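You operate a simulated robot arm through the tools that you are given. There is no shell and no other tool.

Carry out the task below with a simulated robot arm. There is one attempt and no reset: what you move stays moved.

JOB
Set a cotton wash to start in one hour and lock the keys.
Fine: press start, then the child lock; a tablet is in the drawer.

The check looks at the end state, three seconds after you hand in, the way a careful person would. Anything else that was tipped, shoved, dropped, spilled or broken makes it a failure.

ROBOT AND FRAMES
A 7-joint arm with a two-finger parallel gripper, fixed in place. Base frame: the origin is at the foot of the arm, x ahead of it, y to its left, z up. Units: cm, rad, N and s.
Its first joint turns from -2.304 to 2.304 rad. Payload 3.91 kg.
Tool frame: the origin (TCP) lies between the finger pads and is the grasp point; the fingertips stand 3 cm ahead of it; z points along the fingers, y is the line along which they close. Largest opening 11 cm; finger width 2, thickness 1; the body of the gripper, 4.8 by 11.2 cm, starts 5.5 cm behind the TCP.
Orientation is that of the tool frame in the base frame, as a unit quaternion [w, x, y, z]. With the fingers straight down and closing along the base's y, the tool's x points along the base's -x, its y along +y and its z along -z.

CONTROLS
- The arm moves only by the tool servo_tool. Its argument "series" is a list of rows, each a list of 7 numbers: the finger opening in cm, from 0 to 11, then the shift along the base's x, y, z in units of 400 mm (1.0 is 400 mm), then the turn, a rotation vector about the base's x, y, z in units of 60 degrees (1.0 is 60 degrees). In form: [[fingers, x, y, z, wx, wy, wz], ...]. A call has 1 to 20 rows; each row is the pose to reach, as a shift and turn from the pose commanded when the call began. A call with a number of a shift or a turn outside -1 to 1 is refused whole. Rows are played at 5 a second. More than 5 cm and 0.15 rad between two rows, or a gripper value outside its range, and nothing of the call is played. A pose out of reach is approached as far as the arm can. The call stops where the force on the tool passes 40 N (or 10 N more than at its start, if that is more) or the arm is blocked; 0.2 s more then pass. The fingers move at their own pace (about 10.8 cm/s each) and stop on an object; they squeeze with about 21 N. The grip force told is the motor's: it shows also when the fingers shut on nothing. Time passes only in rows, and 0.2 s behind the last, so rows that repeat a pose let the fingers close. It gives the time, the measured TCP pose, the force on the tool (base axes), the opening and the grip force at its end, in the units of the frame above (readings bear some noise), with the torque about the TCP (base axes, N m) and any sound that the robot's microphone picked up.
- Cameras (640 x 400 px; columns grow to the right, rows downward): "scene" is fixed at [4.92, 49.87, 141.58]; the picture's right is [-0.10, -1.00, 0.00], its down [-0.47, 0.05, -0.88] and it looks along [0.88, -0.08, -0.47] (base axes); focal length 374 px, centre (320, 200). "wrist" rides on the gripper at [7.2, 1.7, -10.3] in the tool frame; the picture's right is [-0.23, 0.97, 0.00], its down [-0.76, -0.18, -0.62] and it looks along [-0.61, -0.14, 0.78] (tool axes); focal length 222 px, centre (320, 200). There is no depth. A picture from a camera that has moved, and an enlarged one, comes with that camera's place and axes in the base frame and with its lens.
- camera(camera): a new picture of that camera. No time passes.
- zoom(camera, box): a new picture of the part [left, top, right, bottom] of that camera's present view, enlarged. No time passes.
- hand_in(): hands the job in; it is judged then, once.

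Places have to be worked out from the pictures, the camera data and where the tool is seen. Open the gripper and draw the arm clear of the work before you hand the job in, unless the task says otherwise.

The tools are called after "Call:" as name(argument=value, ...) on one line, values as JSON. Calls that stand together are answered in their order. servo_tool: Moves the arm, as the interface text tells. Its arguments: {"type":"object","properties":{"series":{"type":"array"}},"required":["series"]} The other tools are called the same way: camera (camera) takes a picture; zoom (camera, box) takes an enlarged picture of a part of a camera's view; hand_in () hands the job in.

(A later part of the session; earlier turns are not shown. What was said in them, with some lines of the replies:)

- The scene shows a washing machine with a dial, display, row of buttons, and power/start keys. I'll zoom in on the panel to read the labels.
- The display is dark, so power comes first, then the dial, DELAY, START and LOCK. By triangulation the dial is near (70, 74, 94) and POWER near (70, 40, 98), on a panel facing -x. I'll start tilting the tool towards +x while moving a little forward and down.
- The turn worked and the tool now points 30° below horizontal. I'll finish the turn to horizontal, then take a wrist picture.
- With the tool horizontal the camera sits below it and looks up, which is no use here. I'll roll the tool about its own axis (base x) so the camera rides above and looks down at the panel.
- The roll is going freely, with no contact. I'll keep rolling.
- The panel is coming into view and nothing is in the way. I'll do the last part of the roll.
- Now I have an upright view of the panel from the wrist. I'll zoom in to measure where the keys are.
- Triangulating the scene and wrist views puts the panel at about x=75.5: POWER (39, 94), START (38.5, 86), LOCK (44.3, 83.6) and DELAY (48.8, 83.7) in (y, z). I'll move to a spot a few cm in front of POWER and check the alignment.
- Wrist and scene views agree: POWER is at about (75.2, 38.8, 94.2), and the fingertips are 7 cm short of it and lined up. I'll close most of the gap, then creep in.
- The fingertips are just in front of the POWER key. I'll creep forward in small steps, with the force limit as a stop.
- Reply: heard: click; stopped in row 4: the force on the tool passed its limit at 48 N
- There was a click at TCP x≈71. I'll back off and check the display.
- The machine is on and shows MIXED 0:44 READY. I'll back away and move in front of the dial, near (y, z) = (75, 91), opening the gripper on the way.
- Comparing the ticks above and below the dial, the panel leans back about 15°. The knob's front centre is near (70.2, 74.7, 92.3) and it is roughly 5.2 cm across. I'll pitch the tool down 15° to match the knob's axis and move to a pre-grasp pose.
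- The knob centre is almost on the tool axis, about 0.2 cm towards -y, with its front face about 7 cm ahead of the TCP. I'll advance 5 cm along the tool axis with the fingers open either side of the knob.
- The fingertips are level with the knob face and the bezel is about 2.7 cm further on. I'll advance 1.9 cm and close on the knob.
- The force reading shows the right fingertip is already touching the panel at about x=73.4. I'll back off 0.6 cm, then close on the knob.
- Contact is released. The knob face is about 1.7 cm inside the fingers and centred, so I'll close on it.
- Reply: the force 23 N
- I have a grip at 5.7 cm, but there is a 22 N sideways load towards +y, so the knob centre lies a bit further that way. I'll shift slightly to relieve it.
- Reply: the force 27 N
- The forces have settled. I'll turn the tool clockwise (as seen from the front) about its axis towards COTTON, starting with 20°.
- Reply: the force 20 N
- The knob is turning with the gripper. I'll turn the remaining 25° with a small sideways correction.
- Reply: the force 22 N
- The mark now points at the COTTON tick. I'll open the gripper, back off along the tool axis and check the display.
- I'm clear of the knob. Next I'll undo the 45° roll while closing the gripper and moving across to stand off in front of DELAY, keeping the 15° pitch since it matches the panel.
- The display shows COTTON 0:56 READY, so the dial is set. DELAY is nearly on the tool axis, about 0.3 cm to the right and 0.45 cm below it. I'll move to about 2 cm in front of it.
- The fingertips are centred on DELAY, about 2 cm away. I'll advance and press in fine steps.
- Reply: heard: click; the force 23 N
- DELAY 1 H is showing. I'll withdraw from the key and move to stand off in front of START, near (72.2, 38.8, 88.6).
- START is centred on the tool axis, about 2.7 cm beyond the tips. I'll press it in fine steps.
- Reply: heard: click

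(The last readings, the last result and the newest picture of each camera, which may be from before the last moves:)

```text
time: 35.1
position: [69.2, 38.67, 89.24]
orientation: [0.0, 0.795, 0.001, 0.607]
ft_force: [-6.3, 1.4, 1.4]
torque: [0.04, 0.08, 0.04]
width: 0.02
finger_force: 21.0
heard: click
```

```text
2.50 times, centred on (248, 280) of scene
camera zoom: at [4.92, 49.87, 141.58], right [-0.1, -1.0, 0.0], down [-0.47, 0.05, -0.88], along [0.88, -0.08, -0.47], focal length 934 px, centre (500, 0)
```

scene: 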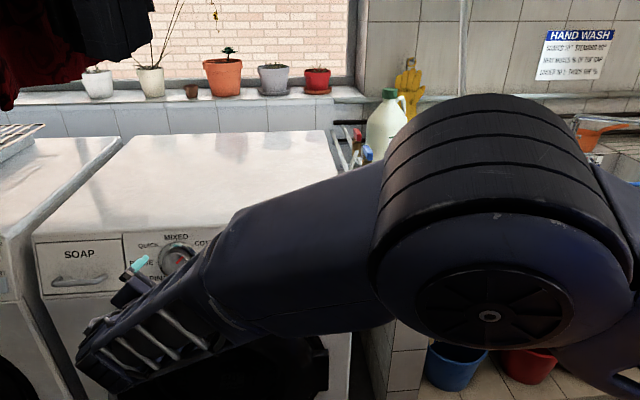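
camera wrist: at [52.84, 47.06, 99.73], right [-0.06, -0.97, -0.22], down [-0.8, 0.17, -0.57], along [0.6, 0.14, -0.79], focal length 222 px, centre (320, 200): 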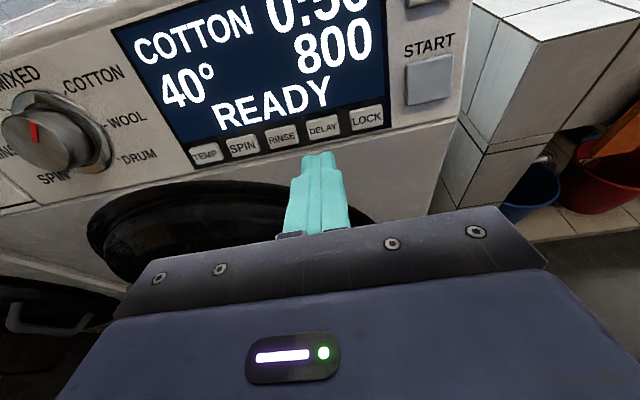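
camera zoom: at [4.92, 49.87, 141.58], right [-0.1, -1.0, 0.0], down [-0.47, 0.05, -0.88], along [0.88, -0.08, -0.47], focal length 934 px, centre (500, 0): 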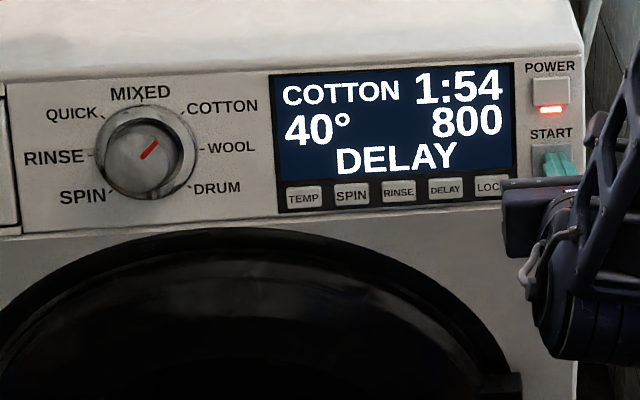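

The delay is running: START's light is on and the display shows DELAY. I'll withdraw and move to stand off in front of LOCK, near (71.6, 44.35, 86.5).

Call:
servo_tool(series=[[0, -0.05, 0, 0.0137, 0, 0, 0], [0, -0.0965, 0, 0.0264, 0, 0, 0], [0, -0.0965, 0.07, 0, 0, 0, 0], [0, -0.08, 0.14, -0.03, 0, 0, 0], [0, -0.064, 0.14, -0.033, 0, 0, 0], [0, -0.064, 0.14, -0.033, 0, 0, 0]])

Call:
zoom(camera="wrist", box=[160, 0, 480, 200])

Call:
zoom(camera="scene", box=[120, 200, 376, 360])

```text
time: 36.5
position: [66.66, 44.35, 87.91]
orientation: [0.0, 0.795, 0.001, 0.607]
ft_force: [-0.3, 0.7, -0.9]
torque: [0.0, 0.01, 0.02]
width: 0.0
finger_force: 20.8
```

```text
2.00 times, centred on (320, 100) of wrist
camera zoom: at [58.57, 42.67, 97.63], right [-0.06, -0.97, -0.22], down [-0.8, 0.18, -0.57], along [0.6, 0.14, -0.79], focal length 444 px, centre (320, 400)
```

zoom: 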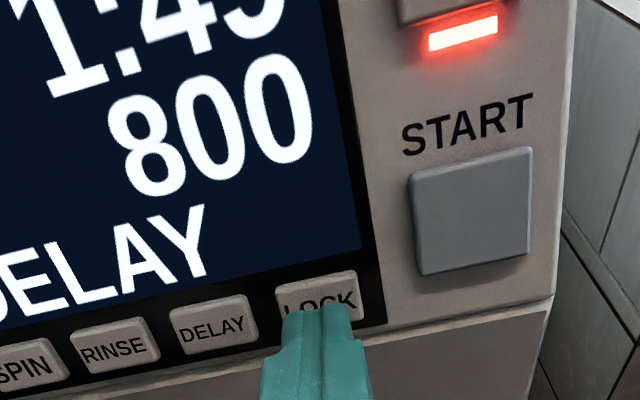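

```text
2.50 times, centred on (248, 280) of scene
camera zoom: at [4.92, 49.87, 141.58], right [-0.1, -1.0, 0.0], down [-0.47, 0.05, -0.88], along [0.88, -0.08, -0.47], focal length 934 px, centre (500, 0)
```

zoom: 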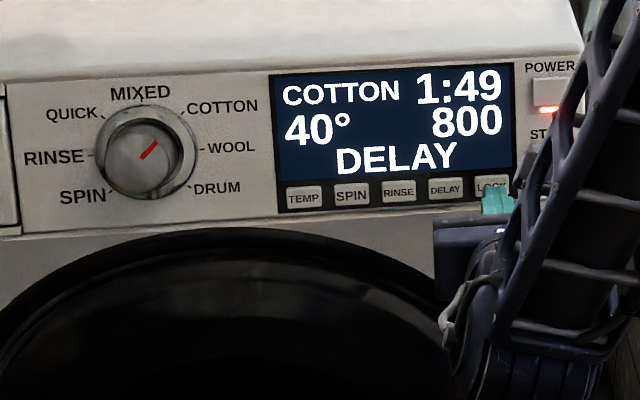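

LOCK is centred in front of the tips. I'll press it the same way and read the display.

Call:
servo_tool(series=[[0, 0.02, 0, -0.0055, 0, 0, 0], [0, 0.036, 0, -0.0099, 0, 0, 0], [0, 0.044, 0, -0.0121, 0, 0, 0], [0, 0.05, 0, -0.0137, 0, 0, 0], [0, 0.054, 0, -0.0148, 0, 0, 0], [0, 0.056, 0, -0.0154, 0, 0, 0]])

Call:
zoom(camera="scene", box=[120, 200, 376, 360])

Call:
zoom(camera="wrist", box=[160, 0, 480, 200])

```text
time: 37.9
position: [68.66, 44.43, 87.17]
orientation: [-0.001, 0.794, 0.002, 0.607]
ft_force: [-25.5, -8.4, 5.0]
torque: [-0.13, 0.34, -0.22]
width: 0.02
finger_force: 20.9
heard: click
```

```text
2.50 times, centred on (248, 280) of scene
camera zoom: at [4.92, 49.87, 141.58], right [-0.1, -1.0, 0.0], down [-0.47, 0.05, -0.88], along [0.88, -0.08, -0.47], focal length 934 px, centre (500, 0)
```

zoom: 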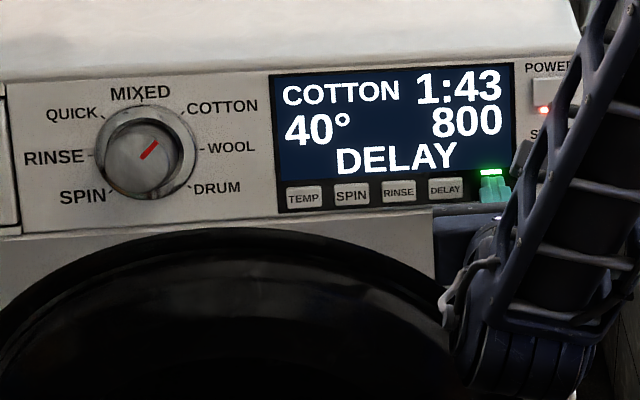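

```text
2.00 times, centred on (320, 100) of wrist
camera zoom: at [60.67, 42.66, 97.0], right [-0.06, -0.97, -0.22], down [-0.8, 0.18, -0.57], along [0.6, 0.14, -0.79], focal length 444 px, centre (320, 400)
```

zoom: 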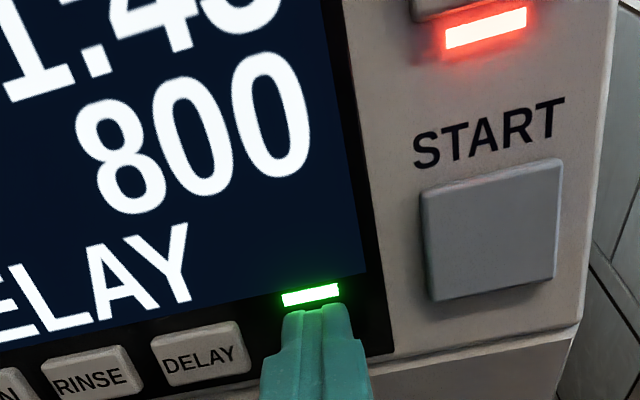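

A green LED above LOCK is lit, so the keys are locked. I'll withdraw, open the gripper once clear, and check the panel.

Call:
servo_tool(series=[[0, -0.05, 0, 0.0137, 0, 0, 0], [0, -0.1, 0, 0.0274, 0, 0, 0], [0, -0.2, -0.02, 0.05, 0, 0, 0], [5, -0.3, -0.06, 0.07, 0, 0, 0], [11, -0.4, -0.1, 0.09, 0, 0, 0], [11, -0.45, -0.15, 0.1, 0, 0, 0], [11, -0.45, -0.15, 0.1, 0, 0, 0]])

Call:
camera(camera="scene")

Call:
zoom(camera="scene", box=[120, 200, 376, 360])

Call:
camera(camera="wrist")

```text
time: 39.5
position: [50.79, 38.43, 91.2]
orientation: [0.0, 0.794, 0.001, 0.607]
ft_force: [0.4, -0.4, -0.8]
torque: [-0.03, 0.01, -0.03]
width: 11.03
finger_force: 0.0
```

```text
taken
```

scene: 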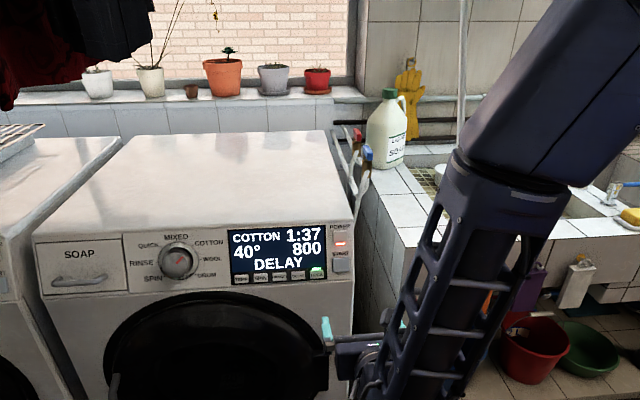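

```text
2.50 times, centred on (248, 280) of scene
camera zoom: at [4.92, 49.87, 141.58], right [-0.1, -1.0, 0.0], down [-0.47, 0.05, -0.88], along [0.88, -0.08, -0.47], focal length 934 px, centre (500, 0)
```

zoom: 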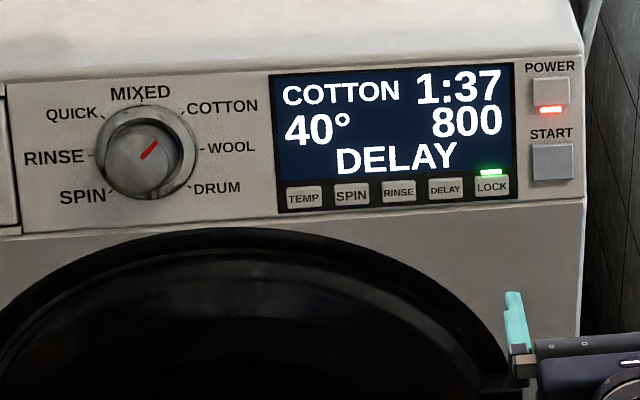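

```text
taken
camera wrist: at [42.8, 36.67, 101.0], right [-0.06, -0.97, -0.22], down [-0.8, 0.18, -0.57], along [0.6, 0.14, -0.79], focal length 222 px, centre (320, 200)
```

wrist: 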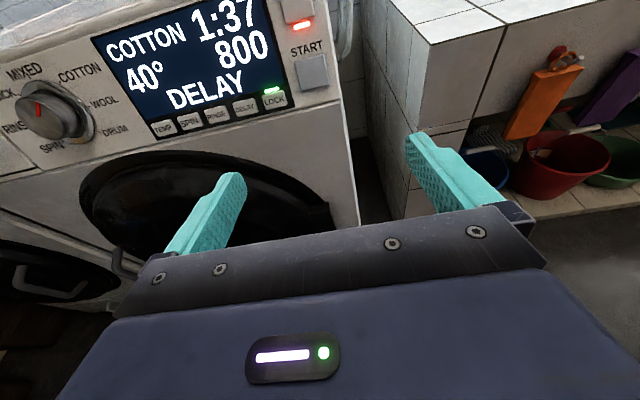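

The panel shows COTTON with DELAY running and the LOCK light green. The gripper is open, the arm is about 20 cm clear, and nothing else has moved, so I'm handing in.

Call:
hand_in()

```text
The job is handed in.
```

The cotton wash is set to start in one hour, it's running its delay, and the keys are locked. I've handed the job in but haven't seen the verdict.

- **Power:** the machine was off, so I pressed POWER first; it came up on MIXED.
- **Program:** I turned the dial one position to COTTON, which showed 0:56, 40° and 800. I left the temperature and spin as they were.
- **Delay:** one press of DELAY showed "DELAY 1 H".
- **Start:** after pressing START, the display read DELAY and the time began counting down. It stood at 1:37 when I last looked; the machine's clock runs faster than real time.
- **Lock:** the green light above LOCK is on.

I left the soap drawer closed, since you said the tablet was already in it. While lining up on the dial, the open fingers briefly touched the panel with light force. I saw no mark and nothing else moved. The gripper is open and the arm is about 20 cm clear of the machine.
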